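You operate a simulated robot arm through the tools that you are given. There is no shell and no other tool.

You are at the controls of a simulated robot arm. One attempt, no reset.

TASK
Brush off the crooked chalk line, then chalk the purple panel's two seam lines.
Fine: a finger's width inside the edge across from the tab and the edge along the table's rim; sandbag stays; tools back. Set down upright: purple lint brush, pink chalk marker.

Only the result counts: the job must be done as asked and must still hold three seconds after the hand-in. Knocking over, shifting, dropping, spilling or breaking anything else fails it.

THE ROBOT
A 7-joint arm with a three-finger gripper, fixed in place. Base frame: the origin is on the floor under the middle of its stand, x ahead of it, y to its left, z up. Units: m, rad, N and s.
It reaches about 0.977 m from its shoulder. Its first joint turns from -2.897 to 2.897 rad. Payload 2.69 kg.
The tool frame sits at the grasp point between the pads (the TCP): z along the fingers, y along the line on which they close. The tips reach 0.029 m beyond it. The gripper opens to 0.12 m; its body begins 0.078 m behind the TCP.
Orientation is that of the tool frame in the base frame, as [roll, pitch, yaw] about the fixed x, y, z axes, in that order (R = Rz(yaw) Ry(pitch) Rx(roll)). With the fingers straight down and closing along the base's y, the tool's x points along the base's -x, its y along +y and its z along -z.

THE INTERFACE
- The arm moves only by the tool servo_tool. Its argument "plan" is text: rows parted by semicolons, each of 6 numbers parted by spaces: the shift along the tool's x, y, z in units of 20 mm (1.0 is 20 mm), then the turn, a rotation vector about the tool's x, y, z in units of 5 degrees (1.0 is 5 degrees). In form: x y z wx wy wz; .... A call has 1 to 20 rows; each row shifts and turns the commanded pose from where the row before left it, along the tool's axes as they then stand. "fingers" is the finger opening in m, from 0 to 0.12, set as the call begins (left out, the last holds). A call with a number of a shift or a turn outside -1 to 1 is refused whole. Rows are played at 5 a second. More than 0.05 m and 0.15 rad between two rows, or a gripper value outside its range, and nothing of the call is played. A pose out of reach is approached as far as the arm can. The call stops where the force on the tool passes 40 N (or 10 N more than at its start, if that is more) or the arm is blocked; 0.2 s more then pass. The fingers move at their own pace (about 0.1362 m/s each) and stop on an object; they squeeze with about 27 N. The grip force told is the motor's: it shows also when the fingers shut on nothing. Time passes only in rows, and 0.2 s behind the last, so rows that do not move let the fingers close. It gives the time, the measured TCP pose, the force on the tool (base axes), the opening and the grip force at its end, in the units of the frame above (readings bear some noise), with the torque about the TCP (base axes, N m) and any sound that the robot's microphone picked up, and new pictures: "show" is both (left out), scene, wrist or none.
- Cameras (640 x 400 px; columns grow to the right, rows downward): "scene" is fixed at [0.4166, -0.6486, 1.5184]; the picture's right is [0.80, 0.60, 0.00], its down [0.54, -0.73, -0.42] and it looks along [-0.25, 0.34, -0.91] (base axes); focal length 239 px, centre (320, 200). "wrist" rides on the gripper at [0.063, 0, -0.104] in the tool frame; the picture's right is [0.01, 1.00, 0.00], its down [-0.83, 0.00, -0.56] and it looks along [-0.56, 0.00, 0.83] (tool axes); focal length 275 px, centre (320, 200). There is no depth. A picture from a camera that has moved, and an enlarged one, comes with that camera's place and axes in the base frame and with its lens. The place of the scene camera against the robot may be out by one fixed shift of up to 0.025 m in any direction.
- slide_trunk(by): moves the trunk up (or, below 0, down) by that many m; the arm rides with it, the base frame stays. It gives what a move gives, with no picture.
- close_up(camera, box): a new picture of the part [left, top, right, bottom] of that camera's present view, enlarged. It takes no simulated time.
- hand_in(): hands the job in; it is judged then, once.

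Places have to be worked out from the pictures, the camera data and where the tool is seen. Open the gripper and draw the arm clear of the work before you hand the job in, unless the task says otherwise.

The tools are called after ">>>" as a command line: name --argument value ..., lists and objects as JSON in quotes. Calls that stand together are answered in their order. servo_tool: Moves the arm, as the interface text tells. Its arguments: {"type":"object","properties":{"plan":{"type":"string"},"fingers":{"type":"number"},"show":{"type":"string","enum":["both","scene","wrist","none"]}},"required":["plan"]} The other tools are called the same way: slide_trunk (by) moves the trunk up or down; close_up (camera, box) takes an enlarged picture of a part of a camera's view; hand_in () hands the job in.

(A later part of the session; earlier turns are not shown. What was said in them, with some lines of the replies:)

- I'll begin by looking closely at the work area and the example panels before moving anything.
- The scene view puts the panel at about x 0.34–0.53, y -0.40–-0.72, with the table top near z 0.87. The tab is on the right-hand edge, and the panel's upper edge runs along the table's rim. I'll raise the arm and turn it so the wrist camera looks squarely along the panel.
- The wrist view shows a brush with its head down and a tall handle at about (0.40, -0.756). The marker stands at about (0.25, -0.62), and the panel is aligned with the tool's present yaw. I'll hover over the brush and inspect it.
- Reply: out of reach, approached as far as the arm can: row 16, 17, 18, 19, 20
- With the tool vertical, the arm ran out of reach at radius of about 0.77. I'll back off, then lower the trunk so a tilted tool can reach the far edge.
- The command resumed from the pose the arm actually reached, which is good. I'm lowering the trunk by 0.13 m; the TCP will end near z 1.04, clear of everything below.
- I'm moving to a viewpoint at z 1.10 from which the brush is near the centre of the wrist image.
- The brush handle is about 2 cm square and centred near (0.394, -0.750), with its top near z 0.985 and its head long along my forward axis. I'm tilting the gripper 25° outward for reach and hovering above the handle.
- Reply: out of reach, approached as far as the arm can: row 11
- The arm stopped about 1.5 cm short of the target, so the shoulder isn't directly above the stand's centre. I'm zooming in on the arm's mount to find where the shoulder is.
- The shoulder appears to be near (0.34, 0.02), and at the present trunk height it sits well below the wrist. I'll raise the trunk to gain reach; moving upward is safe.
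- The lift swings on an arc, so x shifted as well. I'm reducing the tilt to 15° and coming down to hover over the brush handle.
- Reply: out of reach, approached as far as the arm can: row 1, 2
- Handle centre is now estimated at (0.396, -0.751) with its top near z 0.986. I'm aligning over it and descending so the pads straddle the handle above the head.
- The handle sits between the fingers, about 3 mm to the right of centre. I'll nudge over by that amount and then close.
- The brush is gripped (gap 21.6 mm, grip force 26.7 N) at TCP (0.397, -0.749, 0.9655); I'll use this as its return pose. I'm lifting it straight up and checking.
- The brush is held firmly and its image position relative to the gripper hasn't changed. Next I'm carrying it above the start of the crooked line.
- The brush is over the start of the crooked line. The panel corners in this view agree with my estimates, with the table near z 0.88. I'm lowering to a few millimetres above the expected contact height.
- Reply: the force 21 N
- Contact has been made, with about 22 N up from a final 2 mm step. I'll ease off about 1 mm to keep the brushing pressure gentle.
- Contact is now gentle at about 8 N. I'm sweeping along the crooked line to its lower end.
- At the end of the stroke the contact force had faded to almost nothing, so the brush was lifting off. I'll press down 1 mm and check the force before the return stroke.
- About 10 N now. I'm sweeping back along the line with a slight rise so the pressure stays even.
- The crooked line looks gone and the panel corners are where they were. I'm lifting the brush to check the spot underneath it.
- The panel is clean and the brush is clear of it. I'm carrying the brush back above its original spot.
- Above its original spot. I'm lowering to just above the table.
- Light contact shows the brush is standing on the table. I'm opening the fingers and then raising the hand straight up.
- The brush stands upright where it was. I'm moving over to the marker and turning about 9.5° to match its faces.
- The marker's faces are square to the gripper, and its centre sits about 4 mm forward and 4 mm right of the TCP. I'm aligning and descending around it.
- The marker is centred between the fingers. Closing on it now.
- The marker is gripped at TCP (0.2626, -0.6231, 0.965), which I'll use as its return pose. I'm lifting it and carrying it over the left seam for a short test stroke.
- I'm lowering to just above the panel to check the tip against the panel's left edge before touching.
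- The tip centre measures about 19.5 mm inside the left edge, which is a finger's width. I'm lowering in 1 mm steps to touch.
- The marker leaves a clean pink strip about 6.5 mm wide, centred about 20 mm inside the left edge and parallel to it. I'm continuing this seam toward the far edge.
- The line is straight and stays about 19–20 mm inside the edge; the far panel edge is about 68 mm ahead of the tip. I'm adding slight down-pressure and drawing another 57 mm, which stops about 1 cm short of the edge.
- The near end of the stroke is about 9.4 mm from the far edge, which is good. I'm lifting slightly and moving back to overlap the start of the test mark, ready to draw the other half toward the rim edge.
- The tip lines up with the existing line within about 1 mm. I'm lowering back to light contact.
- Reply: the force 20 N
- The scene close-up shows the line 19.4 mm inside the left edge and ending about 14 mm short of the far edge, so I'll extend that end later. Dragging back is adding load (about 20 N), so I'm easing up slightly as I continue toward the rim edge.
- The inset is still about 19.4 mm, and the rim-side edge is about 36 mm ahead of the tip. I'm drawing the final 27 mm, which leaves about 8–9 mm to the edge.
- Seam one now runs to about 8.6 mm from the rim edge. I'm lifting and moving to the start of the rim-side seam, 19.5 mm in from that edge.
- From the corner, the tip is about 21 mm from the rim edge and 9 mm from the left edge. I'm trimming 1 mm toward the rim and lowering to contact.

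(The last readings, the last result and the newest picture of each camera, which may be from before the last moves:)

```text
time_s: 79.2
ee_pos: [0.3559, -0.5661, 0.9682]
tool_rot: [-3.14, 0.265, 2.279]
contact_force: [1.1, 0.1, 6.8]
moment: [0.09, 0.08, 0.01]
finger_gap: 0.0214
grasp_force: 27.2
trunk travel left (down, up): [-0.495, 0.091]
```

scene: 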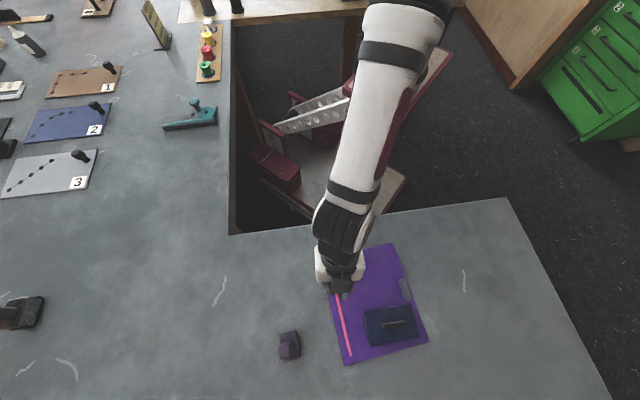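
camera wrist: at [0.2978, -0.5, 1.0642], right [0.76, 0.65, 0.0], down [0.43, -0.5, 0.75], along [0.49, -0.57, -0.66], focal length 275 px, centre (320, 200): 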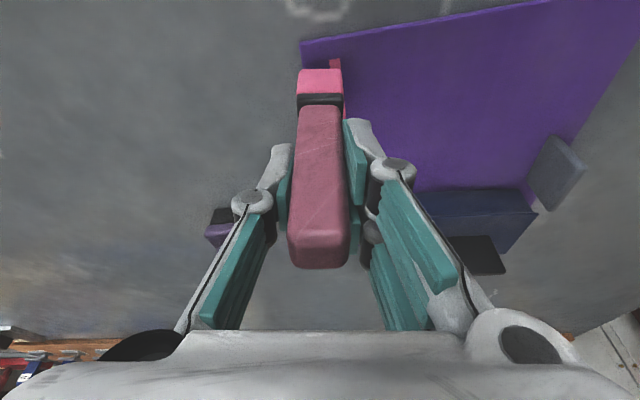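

Contact is at about 8 N. I'm drawing the first part of the rim-side seam and checking force and alignment.

>>> servo_tool --plan "0.0618 0.3948 -0.0130 0 0 0; 0.0618 0.3948 -0.0155 0 0 0; 0.0618 0.3948 -0.0155 0 0 0; 0.0618 0.3948 -0.0155 0 0 0; 0.0618 0.3948 -0.0155 0 0 0; 0 0 0 0 0 0" --show "wrist"

>>> close_up --camera "wrist" --box '[220, 0, 420, 125]'

```text
time_s: 80.6
ee_pos: [0.3811, -0.5363, 0.9666]
tool_rot: [-3.139, 0.266, 2.277]
contact_force: [-4.9, -5.0, 16.3]
moment: [-0.2, 0.2, 0.03]
finger_gap: 0.0214
grasp_force: 27.2
trunk travel left (down, up): [-0.495, 0.091]
camera wrist: at [0.3227, -0.469, 1.053], right [0.76, 0.65, 0.0], down [0.43, -0.5, 0.75], along [0.49, -0.57, -0.66], focal length 275 px, centre (320, 200)
```

wrist: 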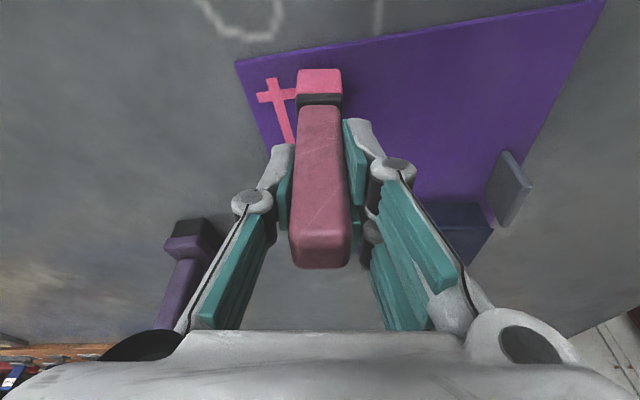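

```text
3.20 times, centred on (320, 62) of wrist
camera zoom: at [0.3227, -0.469, 1.053], right [0.76, 0.65, 0.0], down [0.43, -0.5, 0.75], along [0.49, -0.57, -0.66], focal length 881 px, centre (320, 640)
```

zoom: 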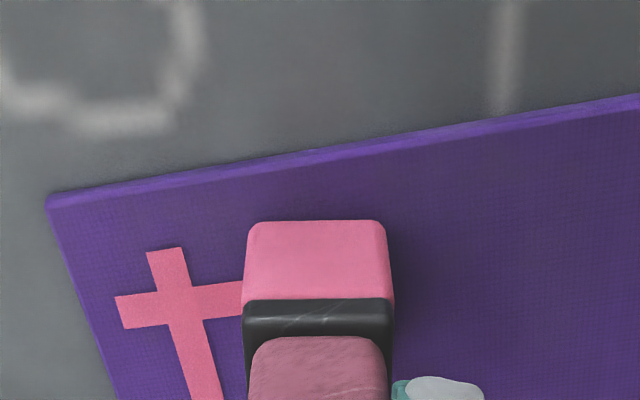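

The corner cross looks tidy. I'm zooming in to measure the rim-side inset precisely before continuing.

>>> close_up --camera "wrist" --box '[225, 45, 325, 115]'

>>> close_up --camera "scene" --box '[310, 235, 360, 285]'

```text
5.71 times, centred on (275, 80) of wrist
camera zoom: at [0.3227, -0.469, 1.053], right [0.76, 0.65, 0.0], down [0.43, -0.5, 0.75], along [0.49, -0.57, -0.66], focal length 1573 px, centre (577, 886)
```

zoom: 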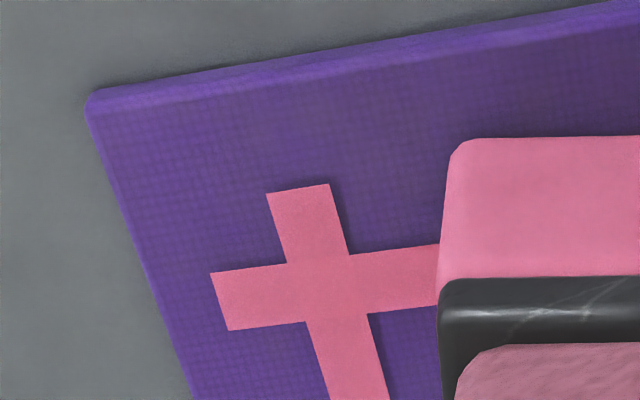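

```text
8.00 times, centred on (335, 260) of scene
camera zoom: at [0.4166, -0.6486, 1.5184], right [0.8, 0.6, 0.0], down [0.54, -0.73, -0.42], along [-0.25, 0.34, -0.91], focal length 1911 px, centre (200, -280)
```

zoom: 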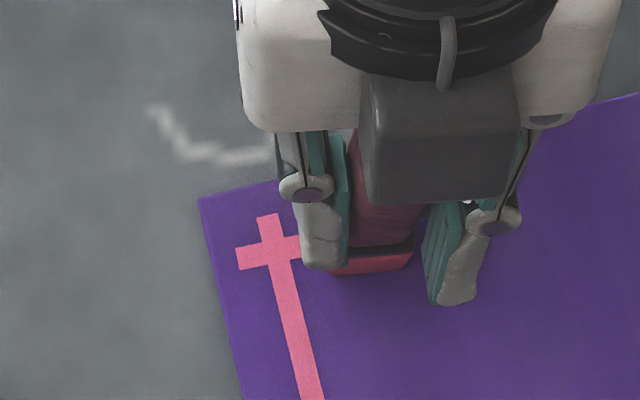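

Both views put this seam about 22–23 mm in at its start. I'll steer it gently (about 1.4°) so it converges to 20 mm, and ease the pressure a little.

>>> servo_tool --plan "0.0676 0.393 -0.0337 0 0 0; 0.0715 0.393 -0.0192 0 0 0; 0.0715 0.393 -0.0192 0 0 0; 0.0715 0.393 -0.0192 0 0 0; 0.0715 0.393 -0.0192 0 0 0; 0.0715 0.393 -0.0192 0 0 0; 0.0715 0.393 -0.0192 0 0 0; 0.0715 0.393 -0.0192 0 0 0; 0 0 0 0 0 0" --show "wrist"

>>> close_up --camera "wrist" --box '[160, 0, 480, 200]'

```text
time_s: 82.6
ee_pos: [0.4219, -0.4859, 0.9683]
tool_rot: [-3.14, 0.264, 2.277]
contact_force: [-2.8, -3.2, 16.4]
moment: [-0.13, 0.16, 0.01]
finger_gap: 0.0213
grasp_force: 27.1
trunk travel left (down, up): [-0.495, 0.091]
camera wrist: at [0.3636, -0.4182, 1.053], right [0.76, 0.65, 0.0], down [0.43, -0.5, 0.75], along [0.49, -0.57, -0.66], focal length 275 px, centre (320, 200)
```

wrist: 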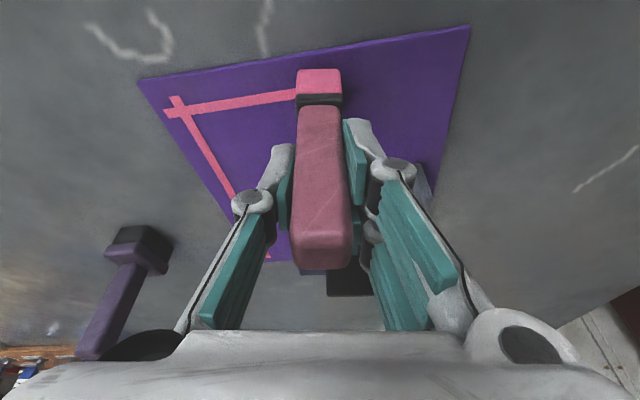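

```text
2.00 times, centred on (320, 100) of wrist
camera zoom: at [0.3636, -0.4182, 1.053], right [0.76, 0.65, 0.0], down [0.43, -0.5, 0.75], along [0.49, -0.57, -0.66], focal length 551 px, centre (320, 400)
```

zoom: 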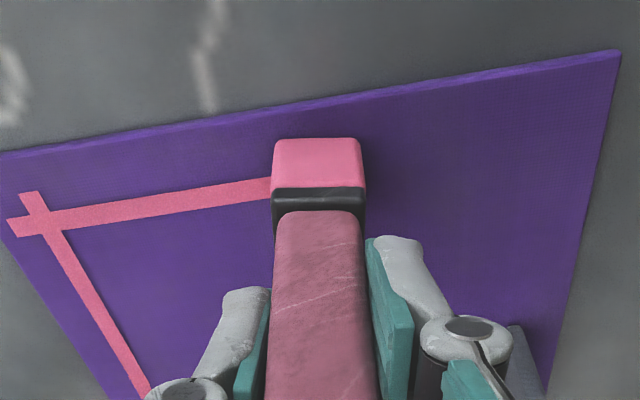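

The tip is now about 21 mm from the rim edge with about 88 mm left to the tab-side edge. I'm finishing the seam with a 79 mm run, ending about 9 mm short of that edge.

>>> servo_tool --plan "0.0667 0.388 -0.0335 0 0 0; 0.0706 0.388 -0.019 0 0 0; 0.0706 0.388 -0.019 0 0 0; 0.0706 0.388 -0.019 0 0 0; 0.0706 0.388 -0.019 0 0 0; 0.0706 0.388 -0.019 0 0 0; 0.0706 0.388 -0.019 0 0 0; 0.0706 0.388 -0.019 0 0 0; 0.0706 0.388 -0.019 0 0 0; 0.0706 0.388 -0.019 0 0 0; 0 0 0 0 0 0" --show "wrist"

>>> close_up --camera "wrist" --box '[160, 0, 480, 200]'

>>> close_up --camera "scene" --box '[300, 230, 440, 370]'

```text
time_s: 85.0
ee_pos: [0.471, -0.4234, 0.9682]
tool_rot: [3.141, 0.263, 2.279]
contact_force: [-0.2, -0.7, 0.4]
moment: [-0.03, 0.01, 0.04]
finger_gap: 0.0214
grasp_force: 27.3
trunk travel left (down, up): [-0.495, 0.091]
camera wrist: at [0.4135, -0.3561, 1.0532], right [0.76, 0.65, 0.0], down [0.43, -0.5, 0.75], along [0.49, -0.57, -0.66], focal length 275 px, centre (320, 200)
```

wrist: 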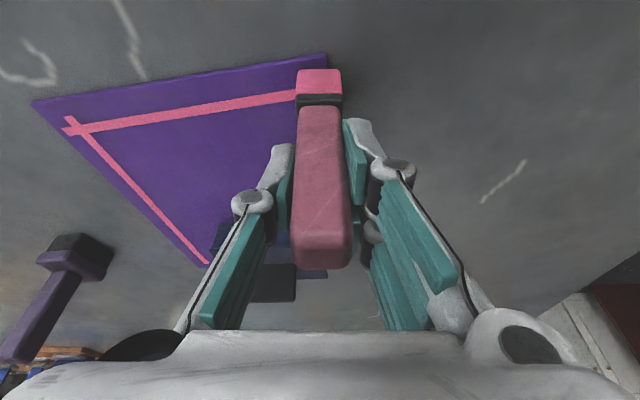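

```text
2.00 times, centred on (320, 100) of wrist
camera zoom: at [0.4135, -0.3561, 1.0532], right [0.76, 0.65, 0.0], down [0.43, -0.5, 0.75], along [0.49, -0.57, -0.66], focal length 551 px, centre (320, 400)
```

zoom: 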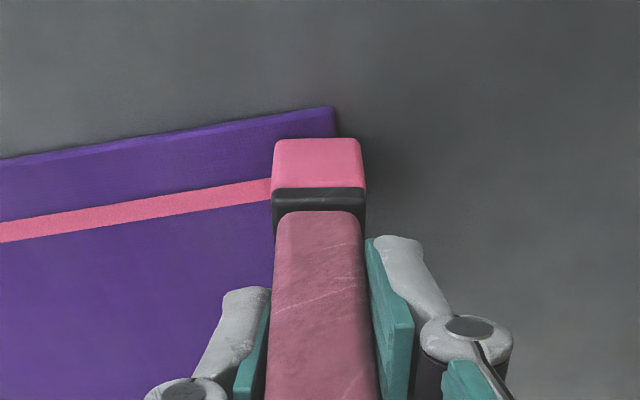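

```text
2.86 times, centred on (370, 300) of scene
camera zoom: at [0.4166, -0.6486, 1.5184], right [0.8, 0.6, 0.0], down [0.54, -0.73, -0.42], along [-0.25, 0.34, -0.91], focal length 682 px, centre (177, -86)
```

zoom: 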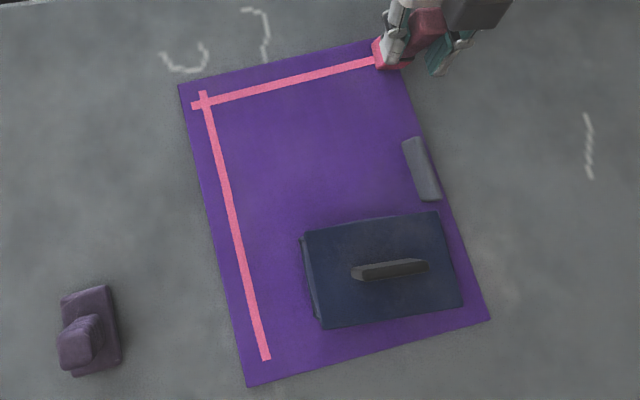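

The tip is about 8 mm from the tab-side edge and 19 mm from the rim edge. I'm lifting and backing off to inspect both lines.

>>> servo_tool --plan "-0.13 0 -0.4828 0 0 0; -0.26 0 -0.9656 0 0 0; 0.8 0 -0.2154 0 0 0; 0.8 0 -0.2154 0 0 0; 0.8 0 -0.2154 0 0 0; 0 0 0 0 0 0"

>>> close_up --camera "scene" --box '[360, 230, 410, 280]'

>>> close_up --camera "scene" --box '[310, 230, 440, 370]'

```text
time_s: 86.4
ee_pos: [0.4393, -0.3868, 0.9979]
tool_rot: [-3.139, 0.263, 2.276]
contact_force: [0.3, 0.4, -0.7]
moment: [-0.02, -0.02, -0.01]
finger_gap: 0.0214
grasp_force: 27.3
trunk travel left (down, up): [-0.495, 0.091]
camera wrist: at [0.3807, -0.3191, 1.0827], right [0.76, 0.65, 0.0], down [0.43, -0.5, 0.75], along [0.49, -0.57, -0.66], focal length 275 px, centre (320, 200)
```

scene: 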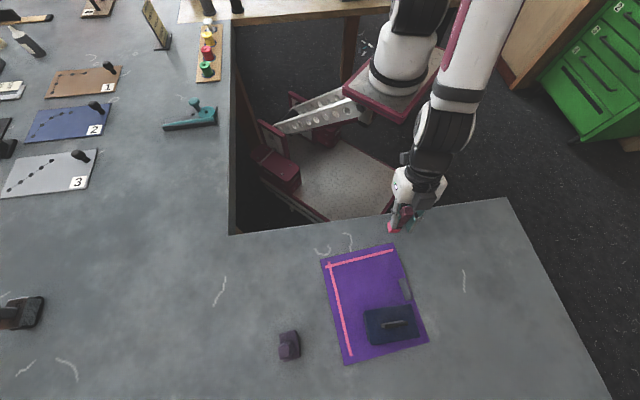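
wrist: 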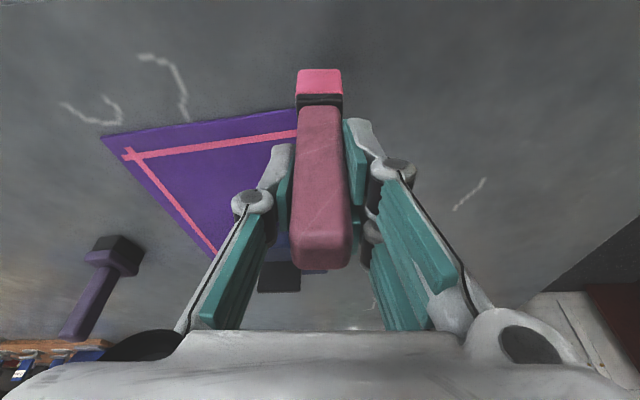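

```text
8.00 times, centred on (385, 255) of scene
camera zoom: at [0.4166, -0.6486, 1.5184], right [0.8, 0.6, 0.0], down [0.54, -0.73, -0.42], along [-0.25, 0.34, -0.91], focal length 1911 px, centre (-200, -240)
```

zoom: 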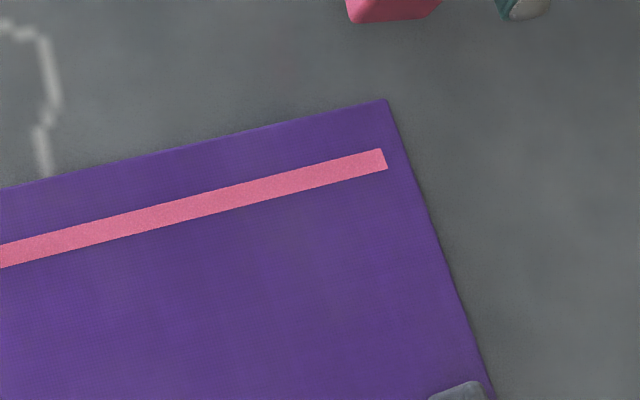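

```text
2.86 times, centred on (375, 300) of scene
camera zoom: at [0.4166, -0.6486, 1.5184], right [0.8, 0.6, 0.0], down [0.54, -0.73, -0.42], along [-0.25, 0.34, -0.91], focal length 682 px, centre (163, -86)
```

zoom: 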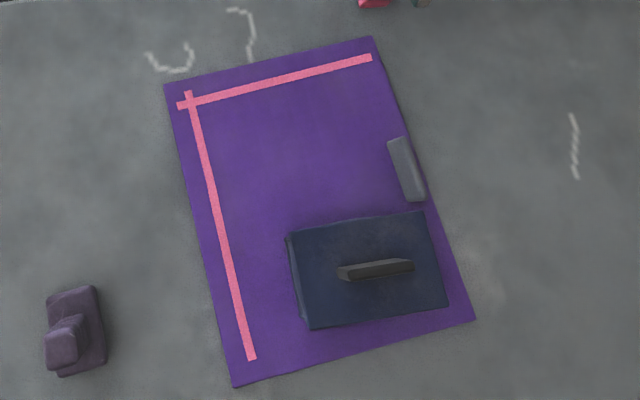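

Both lines look clean, and the panel and sandbag haven't moved. The first seam stops about 14 mm short at its far end, so I'll go back around the sandbag and extend it a few millimetres. I'm moving left at safe height first, then along the seam.

>>> servo_tool --plan "-0.1402 -0.8952 0.03775 0 0 0; -0.1402 -0.8952 0.03775 0 0 0; -0.1402 -0.8952 0.03775 0 0 0; -0.1402 -0.8952 0.03775 0 0 0; -0.1402 -0.8952 0.03775 0 0 0; -0.1402 -0.8952 0.03775 0 0 0; -0.1402 -0.8952 0.03775 0 0 0; -0.1402 -0.8952 0.03775 0 0 0; -0.1402 -0.8952 0.03775 0 0 0; -0.1402 -0.8952 0.03775 0 0 0; 0 0 0 0 0 0" --show "scene"

>>> servo_tool --plan "-0.9053 0.152 0.2438 0 0 0; -0.9053 0.152 0.2438 0 0 0; -0.9053 0.152 0.2438 0 0 0; -0.9053 0.152 0.2438 0 0 0; -0.9053 0.152 0.2438 0 0 0; -0.9053 0.152 0.2438 0 0 0; -0.9053 0.152 0.2438 0 0 0; -0.9053 0.152 0.2438 0 0 0; -0.9053 0.152 0.2438 0 0 0; -0.9053 0.152 0.2438 0 0 0; -0.9053 0.152 0.2438 0 0 0; -0.9053 0.152 0.2438 0 0 0; -0.9053 0.152 0.2438 0 0 0; 0 0 0 0 0 0; 0 0 0 0 0 0" --show "both"

>>> close_up --camera "wrist" --box '[220, 0, 420, 125]'

```text
time_s: 88.8
ee_pos: [0.3218, -0.5239, 0.9966]
tool_rot: [-3.139, 0.262, 2.278]
contact_force: [0.5, 0.0, -0.7]
moment: [0.02, -0.01, 0.0]
finger_gap: 0.0215
grasp_force: 27.3
trunk travel left (down, up): [-0.495, 0.091]
```

scene: 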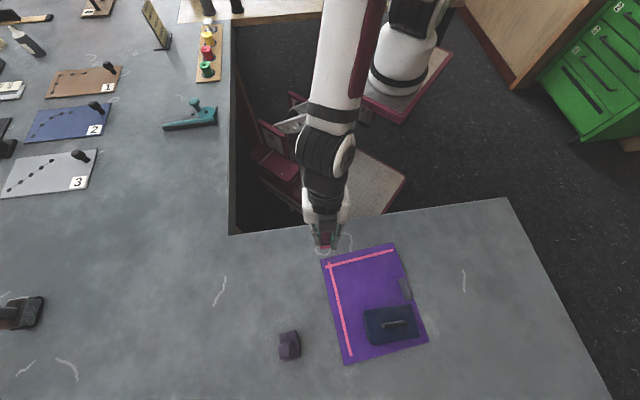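

```text
time_s: 92.0
ee_pos: [0.509, -0.6851, 0.9966]
tool_rot: [-3.14, 0.264, 2.278]
contact_force: [0.2, -1.3, -0.9]
moment: [0.03, 0.02, -0.02]
finger_gap: 0.0212
grasp_force: 27.0
trunk travel left (down, up): [-0.495, 0.091]
camera wrist: at [0.4507, -0.6177, 1.0825], right [0.76, 0.65, 0.0], down [0.43, -0.5, 0.75], along [0.49, -0.57, -0.66], focal length 275 px, centre (320, 200)
```

scene: 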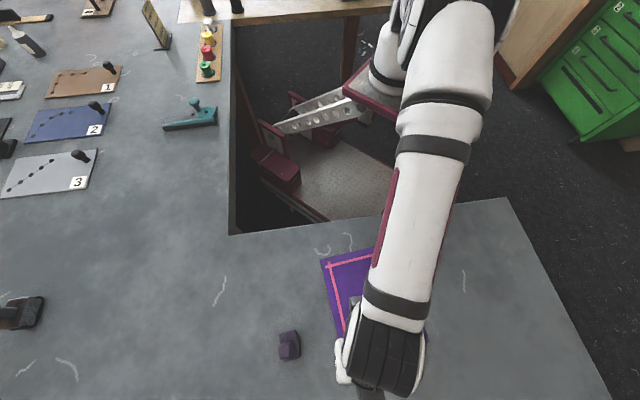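
wrist: 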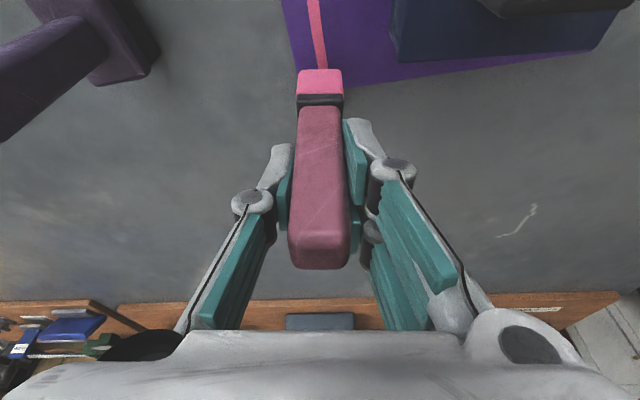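

```text
3.20 times, centred on (320, 62) of wrist
camera zoom: at [0.4507, -0.6177, 1.0825], right [0.76, 0.65, 0.0], down [0.43, -0.5, 0.75], along [0.49, -0.57, -0.66], focal length 881 px, centre (320, 640)
```

zoom: 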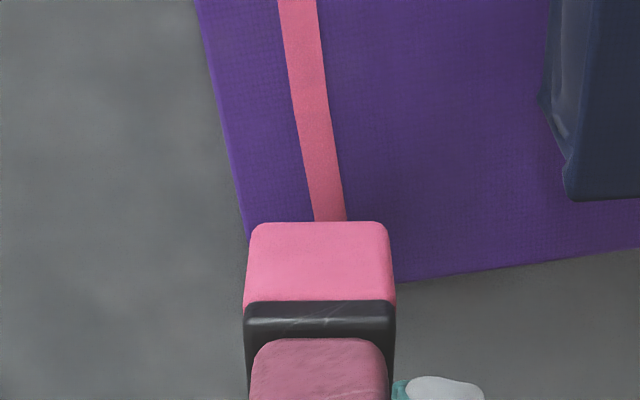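

The tip is about 2 mm left of the existing line and 15 mm from the far edge. I'm shifting 2 mm right and lowering to contact.

>>> servo_tool --plan "0 0.11 0 0 0 0; 0.169 0 0.6276 0 0 0; 0.169 0 0.6276 0 0 0; 0 0 0 0 0 0; 0 0 0 0 0 0" --show "wrist"

>>> close_up --camera "wrist" --box '[220, 0, 420, 125]'

```text
time_s: 93.2
ee_pos: [0.5115, -0.6833, 0.9715]
tool_rot: [-3.14, 0.263, 2.278]
contact_force: [0.6, 0.0, -1.3]
moment: [0.03, 0.02, 0.01]
finger_gap: 0.0215
grasp_force: 27.0
trunk travel left (down, up): [-0.495, 0.091]
camera wrist: at [0.4529, -0.6163, 1.0568], right [0.76, 0.65, 0.0], down [0.43, -0.5, 0.75], along [0.49, -0.57, -0.66], focal length 275 px, centre (320, 200)
```

wrist: 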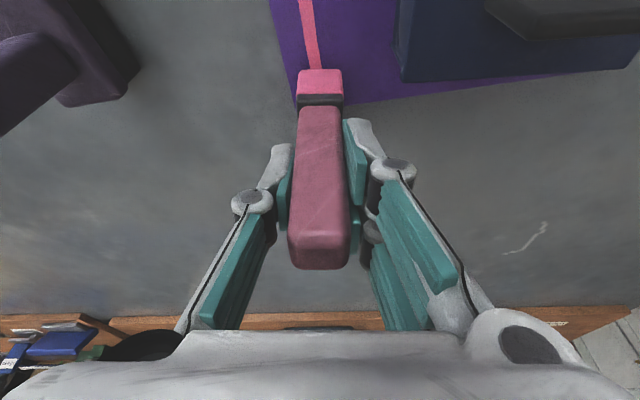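

```text
3.20 times, centred on (320, 62) of wrist
camera zoom: at [0.4529, -0.6163, 1.0568], right [0.76, 0.65, 0.0], down [0.43, -0.5, 0.75], along [0.49, -0.57, -0.66], focal length 881 px, centre (320, 640)
```

zoom: 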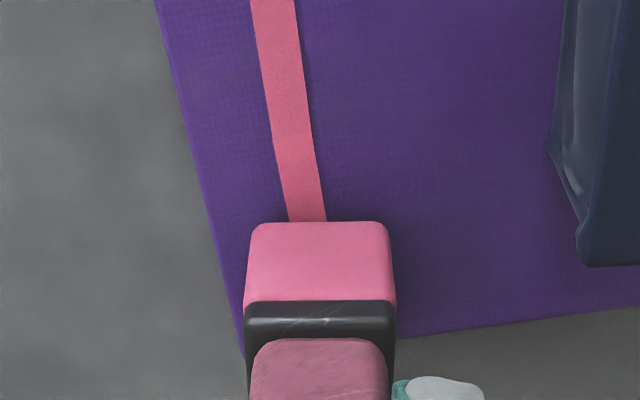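

>>> servo_tool --plan "0.013 0 0.0483 0 0 0; 0.013 0 0.0483 0 0 0; 0 0 0 0 0 0" --show "none"

>>> servo_tool --plan "0.0065 0 0.0242 0 0 0; 0 0 0 0 0 0" --show "none"

```text
time_s: 94.0
ee_pos: [0.5109, -0.6835, 0.969]
tool_rot: [-3.14, 0.263, 2.279]
contact_force: [0.2, 0.7, -1.3]
moment: [-0.01, -0.02, 0.01]
finger_gap: 0.0214
grasp_force: 26.9
trunk travel left (down, up): [-0.495, 0.091]
```

```text
time_s: 94.6
ee_pos: [0.5101, -0.6831, 0.9686]
tool_rot: [-3.14, 0.263, 2.277]
contact_force: [-0.4, 0.3, -2.0]
moment: [0.01, 0.03, 0.01]
finger_gap: 0.0211
grasp_force: 26.5
trunk travel left (down, up): [-0.495, 0.091]
```

>>> servo_tool --plan "0.0098 0 0.0362 0 0 0; 0 0 0 0 0 0" --show "none"

>>> servo_tool --plan "0.0098 0 0.0362 0 0 0; 0 0 0 0 0 0" --show "none"

```text
time_s: 95.2
ee_pos: [0.5108, -0.6833, 0.9685]
tool_rot: [-3.139, 0.263, 2.28]
contact_force: [0.0, 0.0, 0.8]
moment: [0.01, 0.0, 0.03]
finger_gap: 0.0218
grasp_force: 27.0
trunk travel left (down, up): [-0.495, 0.091]
```

```text
time_s: 95.8
ee_pos: [0.5108, -0.683, 0.9677]
tool_rot: [3.141, 0.264, 2.278]
contact_force: [-0.3, 3.0, 10.6]
moment: [0.29, 0.2, -0.05]
finger_gap: 0.0215
grasp_force: 27.2
trunk travel left (down, up): [-0.495, 0.091]
```

About 12 N of contact. I'm drawing the last 8 mm along the seam and then lifting.

>>> servo_tool --plan "-0.1907 0.032 0.0522 0 0 0; -0.1907 0.032 0.0522 0 0 0; 0 0 0 0 0 0; 0 0 0 0 0 0" --show "wrist"

>>> close_up --camera "wrist" --box '[220, 0, 420, 125]'

```text
time_s: 96.8
ee_pos: [0.5158, -0.6895, 0.9681]
tool_rot: [-3.141, 0.264, 2.277]
contact_force: [-3.8, 2.1, 13.8]
moment: [0.3, 0.44, 0.05]
finger_gap: 0.0214
grasp_force: 27.2
trunk travel left (down, up): [-0.495, 0.091]
camera wrist: at [0.4579, -0.6213, 1.0527], right [0.76, 0.65, 0.0], down [0.43, -0.5, 0.75], along [0.49, -0.57, -0.66], focal length 275 px, centre (320, 200)
```

wrist: 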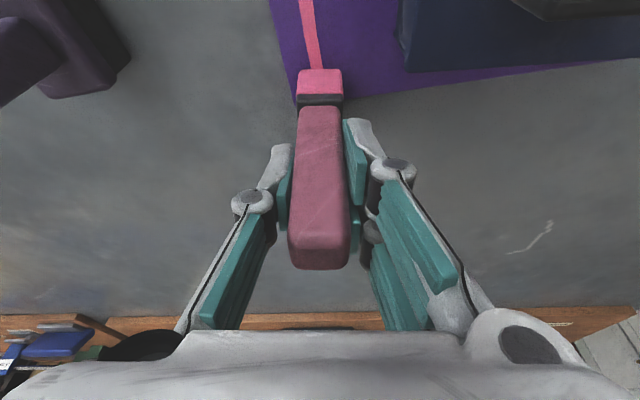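

```text
3.20 times, centred on (320, 62) of wrist
camera zoom: at [0.4579, -0.6213, 1.0527], right [0.76, 0.65, 0.0], down [0.43, -0.5, 0.75], along [0.49, -0.57, -0.66], focal length 881 px, centre (320, 640)
```

zoom: 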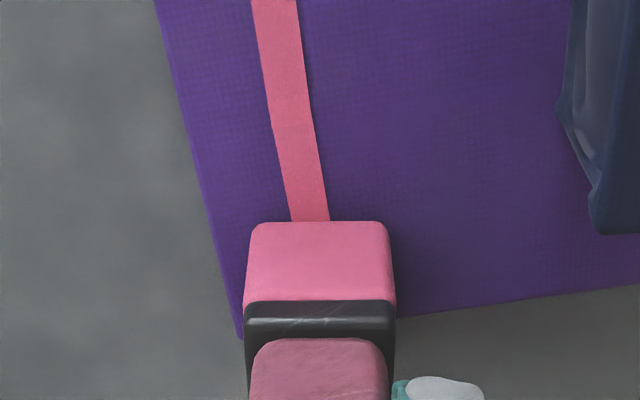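

>>> servo_tool --plan "-0.1907 0.032 0.0522 0 0 0; 0 0 0 0 0 0; -0.156 0 -0.579 0 0 0; -0.26 0 -0.9656 0 0 0; 0.85 -0.143 -0.2289 0 0 0; 0.85 -0.143 -0.2289 0 0 0; 0.85 -0.143 -0.2289 0 0 0; 0.85 -0.143 -0.2289 0 0 0; 0.85 -0.143 -0.2289 0 0 0; 0 0 0 0 0 0" --show "both"

>>> close_up --camera "scene" --box '[330, 320, 380, 370]'

```text
time_s: 99.0
ee_pos: [0.4514, -0.6329, 0.9992]
tool_rot: [-3.139, 0.264, 2.28]
contact_force: [-0.3, -0.7, -1.1]
moment: [-0.06, -0.01, -0.01]
finger_gap: 0.0213
grasp_force: 27.2
trunk travel left (down, up): [-0.495, 0.091]
camera wrist: at [0.3934, -0.5655, 1.0844], right [0.76, 0.65, 0.0], down [0.43, -0.5, 0.75], along [0.49, -0.57, -0.66], focal length 275 px, centre (320, 200)
```

scene: 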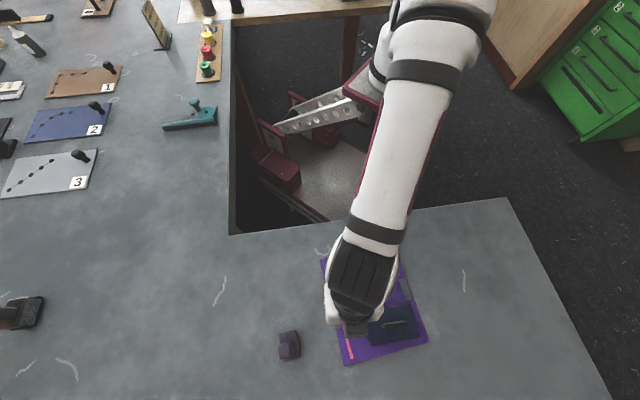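
wrist: 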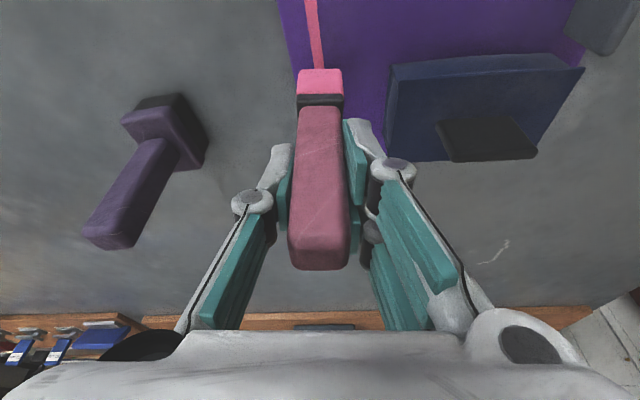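

```text
8.00 times, centred on (355, 345) of scene
camera zoom: at [0.4166, -0.6486, 1.5184], right [0.8, 0.6, 0.0], down [0.54, -0.73, -0.42], along [-0.25, 0.34, -0.91], focal length 1911 px, centre (40, -960)
```

zoom: 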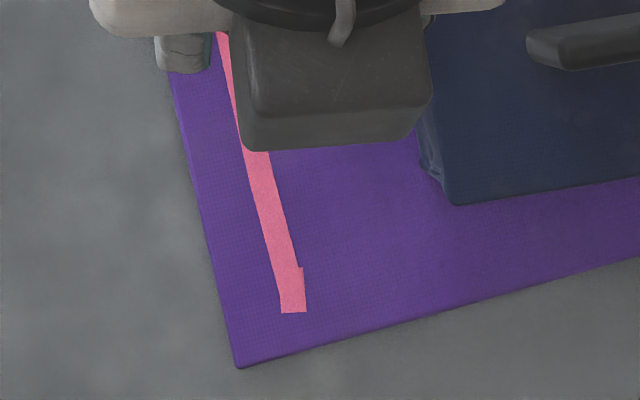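

The seam now ends about 9.5 mm from the far edge and the panel hasn't moved. I'm carrying the marker back above its original spot.

>>> servo_tool --plan "-0.13 0 -0.4828 0 0 0; 0.785 -0.857 -0.2114 0 0 0; 0.785 -0.857 -0.2114 0 0 0; 0.785 -0.857 -0.2114 0 0 0; 0.785 -0.857 -0.2114 0 0 0; 0.785 -0.857 -0.2114 0 0 0; 0.785 -0.857 -0.2114 0 0 0; 0.785 -0.857 -0.2114 0 0 0; 0.785 -0.857 -0.2114 0 0 0; 0 0 0 0 0 0; 0 0 0 0 0 0"

>>> close_up --camera "wrist" --box '[220, 40, 420, 280]'

>>> close_up --camera "scene" --box '[300, 230, 440, 370]'

```text
time_s: 101.4
ee_pos: [0.2629, -0.6234, 1.0091]
tool_rot: [-3.139, 0.264, 2.279]
contact_force: [-0.4, 0.4, -1.3]
moment: [-0.04, 0.03, 0.04]
finger_gap: 0.0214
grasp_force: 26.4
trunk travel left (down, up): [-0.495, 0.091]
camera wrist: at [0.2047, -0.5569, 1.0939], right [0.76, 0.65, 0.0], down [0.43, -0.5, 0.75], along [0.49, -0.57, -0.66], focal length 275 px, centre (320, 200)
```

scene: 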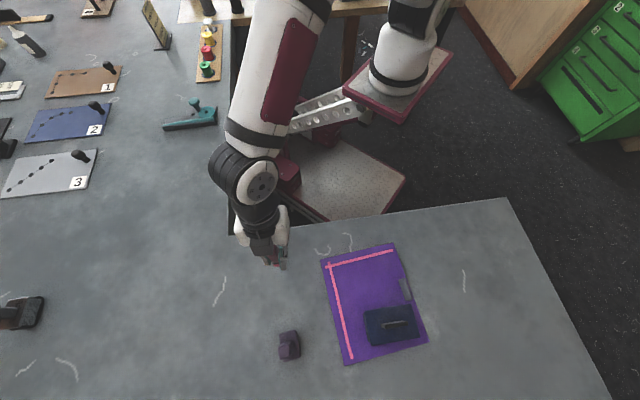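
wrist: 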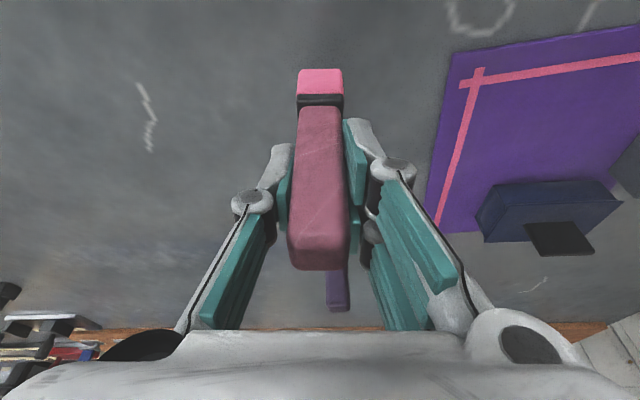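

```text
1.67 times, centred on (320, 160) of wrist
camera zoom: at [0.2047, -0.5569, 1.0939], right [0.76, 0.65, 0.0], down [0.43, -0.5, 0.75], along [0.49, -0.57, -0.66], focal length 459 px, centre (320, 267)
```

zoom: 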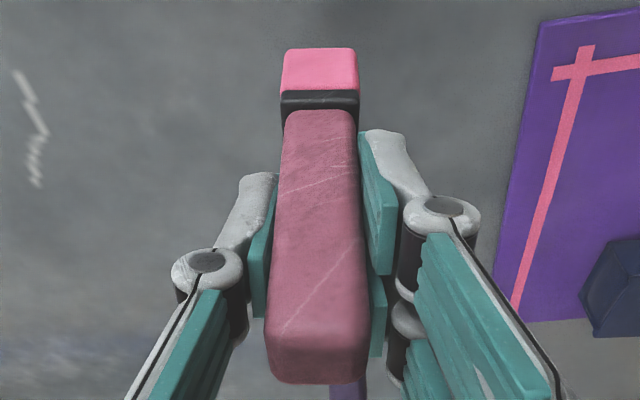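

```text
2.86 times, centred on (370, 300) of scene
camera zoom: at [0.4166, -0.6486, 1.5184], right [0.8, 0.6, 0.0], down [0.54, -0.73, -0.42], along [-0.25, 0.34, -0.91], focal length 682 px, centre (177, -86)
```

zoom: 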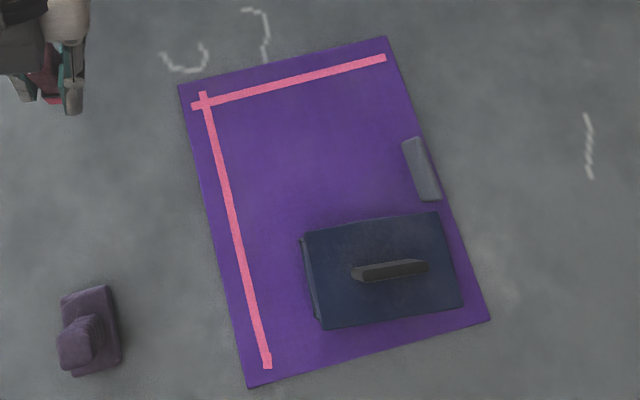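

Both seams are complete, and the marker is over its original spot with little change in the grip. I'm lowering it to just above the table.

>>> servo_tool --plan "0.1647 0 0.6117 0 0 0; 0.1647 0 0.6117 0 0 0; 0.1647 0 0.6117 0 0 0; 0 0 0 0 0 0" --show "none"

>>> servo_tool --plan "0.013 0 0.0483 0 0 0; 0.013 0 0.0483 0 0 0; 0.013 0 0.0483 0 0 0; 0 0 0 0 0 0" --show "none"

```text
time_s: 102.4
ee_pos: [0.2624, -0.6241, 0.9719]
tool_rot: [3.141, 0.262, 2.28]
contact_force: [0.0, 0.8, -1.7]
moment: [0.02, 0.01, 0.02]
finger_gap: 0.0212
grasp_force: 27.0
trunk travel left (down, up): [-0.495, 0.091]
```

```text
time_s: 103.4
ee_pos: [0.2623, -0.6243, 0.9683]
tool_rot: [-3.14, 0.265, 2.278]
contact_force: [-0.7, -0.6, -1.3]
moment: [0.0, -0.02, 0.03]
finger_gap: 0.0215
grasp_force: 26.5
trunk travel left (down, up): [-0.495, 0.091]
```

>>> servo_tool --plan "0.013 0 0.0483 0 0 0; 0.013 0 0.0483 0 0 0; 0 0 0 0 0 0" --show "none"

>>> servo_tool --plan "0.013 0 0.0483 0 0 0; 0 0 0 0 0 0" --show "none"

```text
time_s: 104.2
ee_pos: [0.2632, -0.6231, 0.9668]
tool_rot: [-3.139, 0.264, 2.279]
contact_force: [0.2, 0.2, -1.8]
moment: [-0.01, -0.01, -0.02]
finger_gap: 0.0211
grasp_force: 26.2
trunk travel left (down, up): [-0.495, 0.091]
```

```text
time_s: 104.8
ee_pos: [0.263, -0.6234, 0.9653]
tool_rot: [-3.138, 0.263, 2.278]
contact_force: [0.5, 0.4, -0.9]
moment: [-0.01, 0.02, 0.0]
finger_gap: 0.0211
grasp_force: 27.2
trunk travel left (down, up): [-0.495, 0.091]
```

>>> servo_tool --plan "0.0065 0 0.0242 0 0 0; 0 0 0 0 0 0" --show "none"

>>> servo_tool --plan "0.0065 0 0.0242 0 0 0; 0 0 0 0 0 0" --show "none"

```text
time_s: 105.4
ee_pos: [0.2639, -0.6249, 0.9648]
tool_rot: [-3.14, 0.263, 2.277]
contact_force: [-0.5, -1.3, -0.8]
moment: [0.01, -0.03, 0.02]
finger_gap: 0.0213
grasp_force: 26.9
trunk travel left (down, up): [-0.495, 0.091]
```

```text
time_s: 106.0
ee_pos: [0.264, -0.624, 0.9624]
tool_rot: [-3.137, 0.263, 2.278]
contact_force: [0.2, -1.0, -1.2]
moment: [0.02, 0.0, -0.01]
finger_gap: 0.0212
grasp_force: 27.0
trunk travel left (down, up): [-0.495, 0.091]
```

>>> servo_tool --plan "0.0065 0 0.0242 0 0 0; 0 0 0 0 0 0" --show "none"

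>>> servo_tool --plan "0.0065 0 0.0242 0 0 0; 0 0 0 0 0 0" --show "none"

```text
time_s: 106.6
ee_pos: [0.2645, -0.624, 0.9632]
tool_rot: [-3.139, 0.264, 2.278]
contact_force: [0.1, -0.6, -1.1]
moment: [0.04, 0.02, -0.01]
finger_gap: 0.0214
grasp_force: 26.5
trunk travel left (down, up): [-0.495, 0.091]
```

```text
time_s: 107.2
ee_pos: [0.2644, -0.6236, 0.9626]
tool_rot: [-3.139, 0.263, 2.278]
contact_force: [0.3, -0.5, -2.0]
moment: [0.02, 0.0, 0.01]
finger_gap: 0.0211
grasp_force: 26.8
trunk travel left (down, up): [-0.495, 0.091]
```

>>> servo_tool --plan "0.0065 0 0.0242 0 0 0; 0 0 0 0 0 0" --show "none"

>>> servo_tool --plan "0.0065 0 0.0242 0 0 0; 0 0 0 0 0 0" --show "wrist"

>>> close_up --camera "wrist" --box '[270, 50, 370, 120]'

```text
time_s: 107.8
ee_pos: [0.2628, -0.6242, 0.9628]
tool_rot: [-3.14, 0.264, 2.278]
contact_force: [-0.3, 1.6, 2.9]
moment: [0.06, -0.02, 0.01]
finger_gap: 0.0214
grasp_force: 27.1
trunk travel left (down, up): [-0.495, 0.091]
```

```text
time_s: 108.4
ee_pos: [0.2624, -0.6244, 0.9637]
tool_rot: [-3.139, 0.263, 2.28]
contact_force: [-0.4, 3.3, 9.7]
moment: [0.11, 0.1, -0.02]
finger_gap: 0.0211
grasp_force: 26.8
trunk travel left (down, up): [-0.495, 0.091]
camera wrist: at [0.2057, -0.5563, 1.0479], right [0.76, 0.65, 0.0], down [0.43, -0.5, 0.75], along [0.49, -0.57, -0.66], focal length 275 px, centre (320, 200)
```

wrist: 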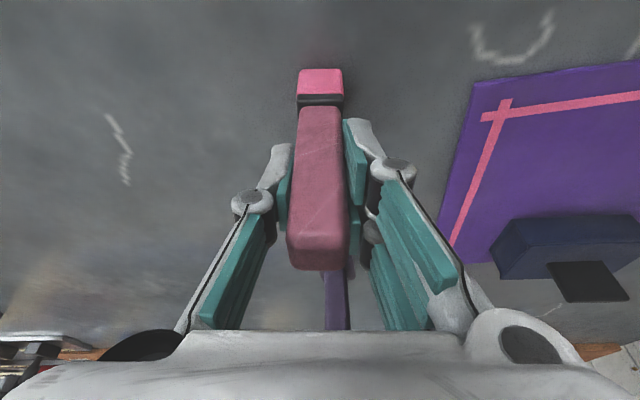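

```text
5.71 times, centred on (320, 85) of wrist
camera zoom: at [0.2057, -0.5563, 1.0479], right [0.76, 0.65, 0.0], down [0.43, -0.5, 0.75], along [0.49, -0.57, -0.66], focal length 1573 px, centre (320, 857)
```

zoom: 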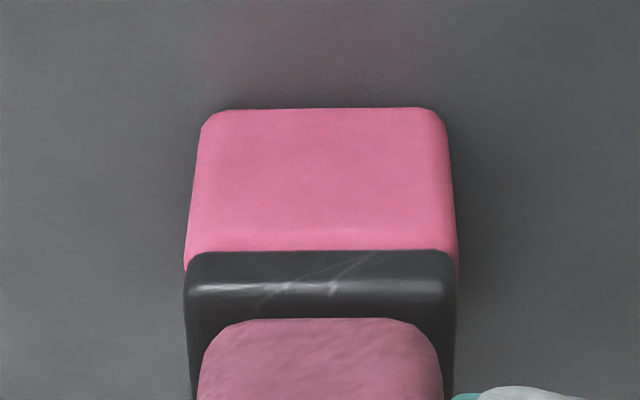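

The marker is standing on the table with about 11 N pressing down. I'm easing off slightly before opening the fingers.

>>> servo_tool --plan "-0.0085 0 -0.0315 0 0 0; 0 0 0 0 0 0" --show "none"

>>> servo_tool --plan "0 0 0 0 0 0; 0 0 0 0 0 0; 0 0 0 0 0 0; 0 0 0 0 0 0; 0 0 0 0 0 0" --fingers 0.12 --show "both"

```text
time_s: 109.0
ee_pos: [0.2645, -0.6235, 0.9633]
tool_rot: [-3.138, 0.264, 2.278]
contact_force: [-0.1, -0.2, 6.0]
moment: [-0.14, 0.07, -0.01]
finger_gap: 0.0212
grasp_force: 26.5
trunk travel left (down, up): [-0.495, 0.091]
```

```text
time_s: 110.2
ee_pos: [0.2621, -0.6236, 0.9627]
tool_rot: [-3.141, 0.263, 2.274]
contact_force: [-0.9, 0.3, 0.2]
moment: [-0.03, 0.02, -0.01]
finger_gap: 0.1202
grasp_force: 0.1
trunk travel left (down, up): [-0.495, 0.091]
camera wrist: at [0.2058, -0.5563, 1.0477], right [0.76, 0.65, 0.0], down [0.43, -0.5, 0.75], along [0.49, -0.57, -0.66], focal length 275 px, centre (320, 200)
```

scene: 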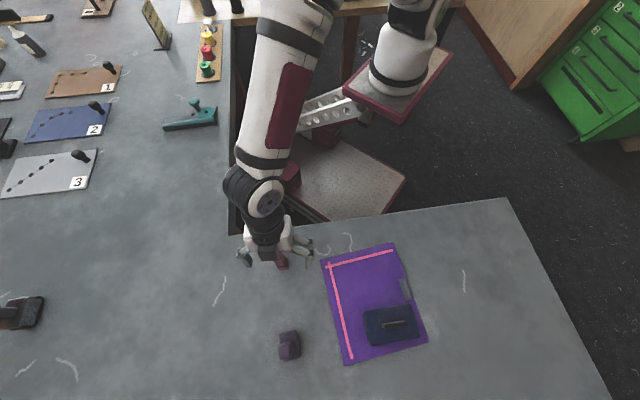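
wrist: 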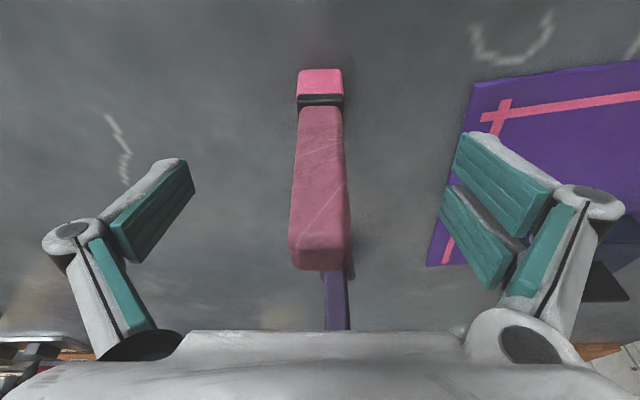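

The marker stands upright on its own. I'm raising the hand straight up and drawing the arm back from the table.

>>> servo_tool --plan "-0.2167 0 -0.805 0 0 0; -0.2167 0 -0.805 0 0 0; -0.2167 0 -0.805 0 0 0; -0.2167 0 -0.805 0 0 0; -0.2167 0 -0.805 0 0 0; -0.2167 0 -0.805 0 0 0; -0.2167 0 -0.805 0 0 0; -0.2167 0 -0.805 0 0 0; 0.9 0 -0.243 0 0 0; 0.9 0 -0.243 0 0 0; 0.9 0 -0.243 0 0 0; 0.9 0 -0.243 0 0 0; 0.9 0 -0.243 0 0 0; 0.9 0 -0.243 0 0 0; 0.9 0 -0.243 0 0 0; 0.9 0 -0.243 0 0 0; 0 0 0 0 0 0"

>>> close_up --camera "scene" --box '[250, 225, 450, 380]'

>>> close_up --camera "scene" --box '[260, 240, 310, 370]'

```text
time_s: 113.8
ee_pos: [0.1684, -0.5088, 1.0962]
tool_rot: [-3.14, 0.263, 2.277]
contact_force: [-0.7, -0.8, -0.5]
moment: [-0.01, 0.0, 0.02]
finger_gap: 0.12
grasp_force: 0.1
trunk travel left (down, up): [-0.495, 0.091]
camera wrist: at [0.1095, -0.4416, 1.1814], right [0.76, 0.65, 0.0], down [0.43, -0.5, 0.75], along [0.49, -0.57, -0.66], focal length 275 px, centre (320, 200)
```

scene: 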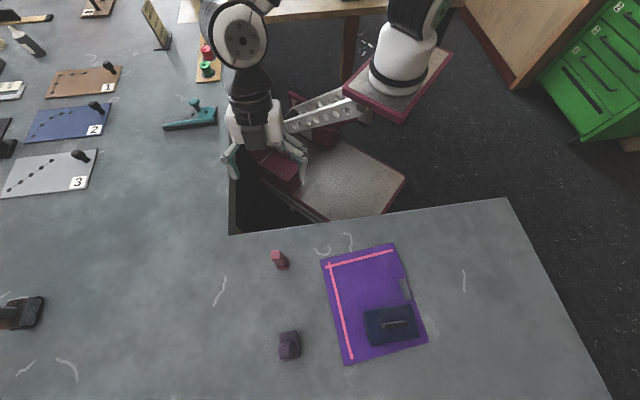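
wrist: 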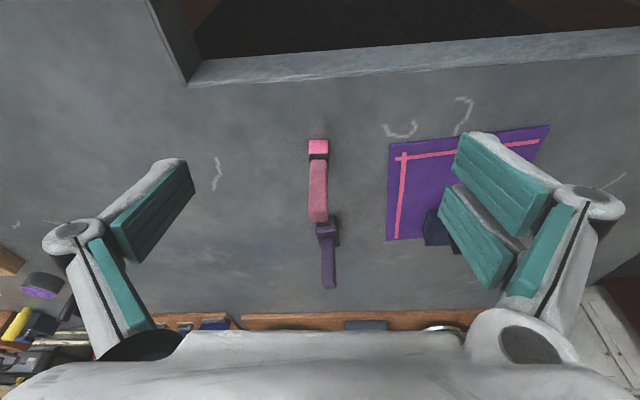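

```text
2.58 times, centred on (350, 302) of scene
camera zoom: at [0.4166, -0.6486, 1.5184], right [0.8, 0.6, 0.0], down [0.54, -0.73, -0.42], along [-0.25, 0.34, -0.91], focal length 616 px, centre (243, -64)
```

zoom: 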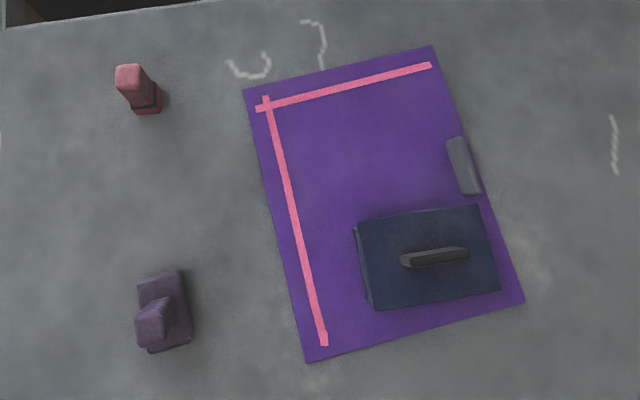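

```text
3.08 times, centred on (285, 305) of scene
camera zoom: at [0.4166, -0.6486, 1.5184], right [0.8, 0.6, 0.0], down [0.54, -0.73, -0.42], along [-0.25, 0.34, -0.91], focal length 735 px, centre (428, -123)
```

zoom: 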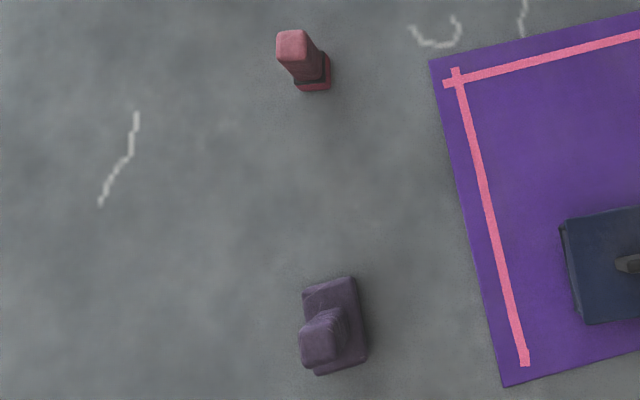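

The crooked line is gone and both pink seams are drawn about a finger's width inside the correct edges. The sandbag and panel show no visible movement. The brush and marker stand upright in their original spots, and the gripper is open and clear, so I'm handing in.

>>> hand_in

```text
The job is handed in.
```

The job is handed in: the crooked chalk line is brushed off and both seam lines are drawn on the purple panel. I have not seen the judge's result.

- **Crooked line:** fully gone in the last close-ups, after two passes with the brush.
- **Seam across from the tab:** about 19–21 mm inside that edge. It runs from about 11 mm off the rim-side edge to about 9.5 mm off the far edge. The last few millimetres sit about 2 mm to one side, because I extended that end afterwards.
- **Seam along the rim:** slightly skewed, about 22–23 mm inside the edge at the left end and 19 mm at the tab end. It stops about 7 mm short of each side edge.
- **Sandbag and panel:** no movement I could see in the before and after views.
- **Tools:** the purple lint brush and pink chalk marker both stand upright where they started. The gripper is open and clear of the work.

I took "a finger's width" to mean about 2 cm, so the two lines vary by a few millimetres either side of that.
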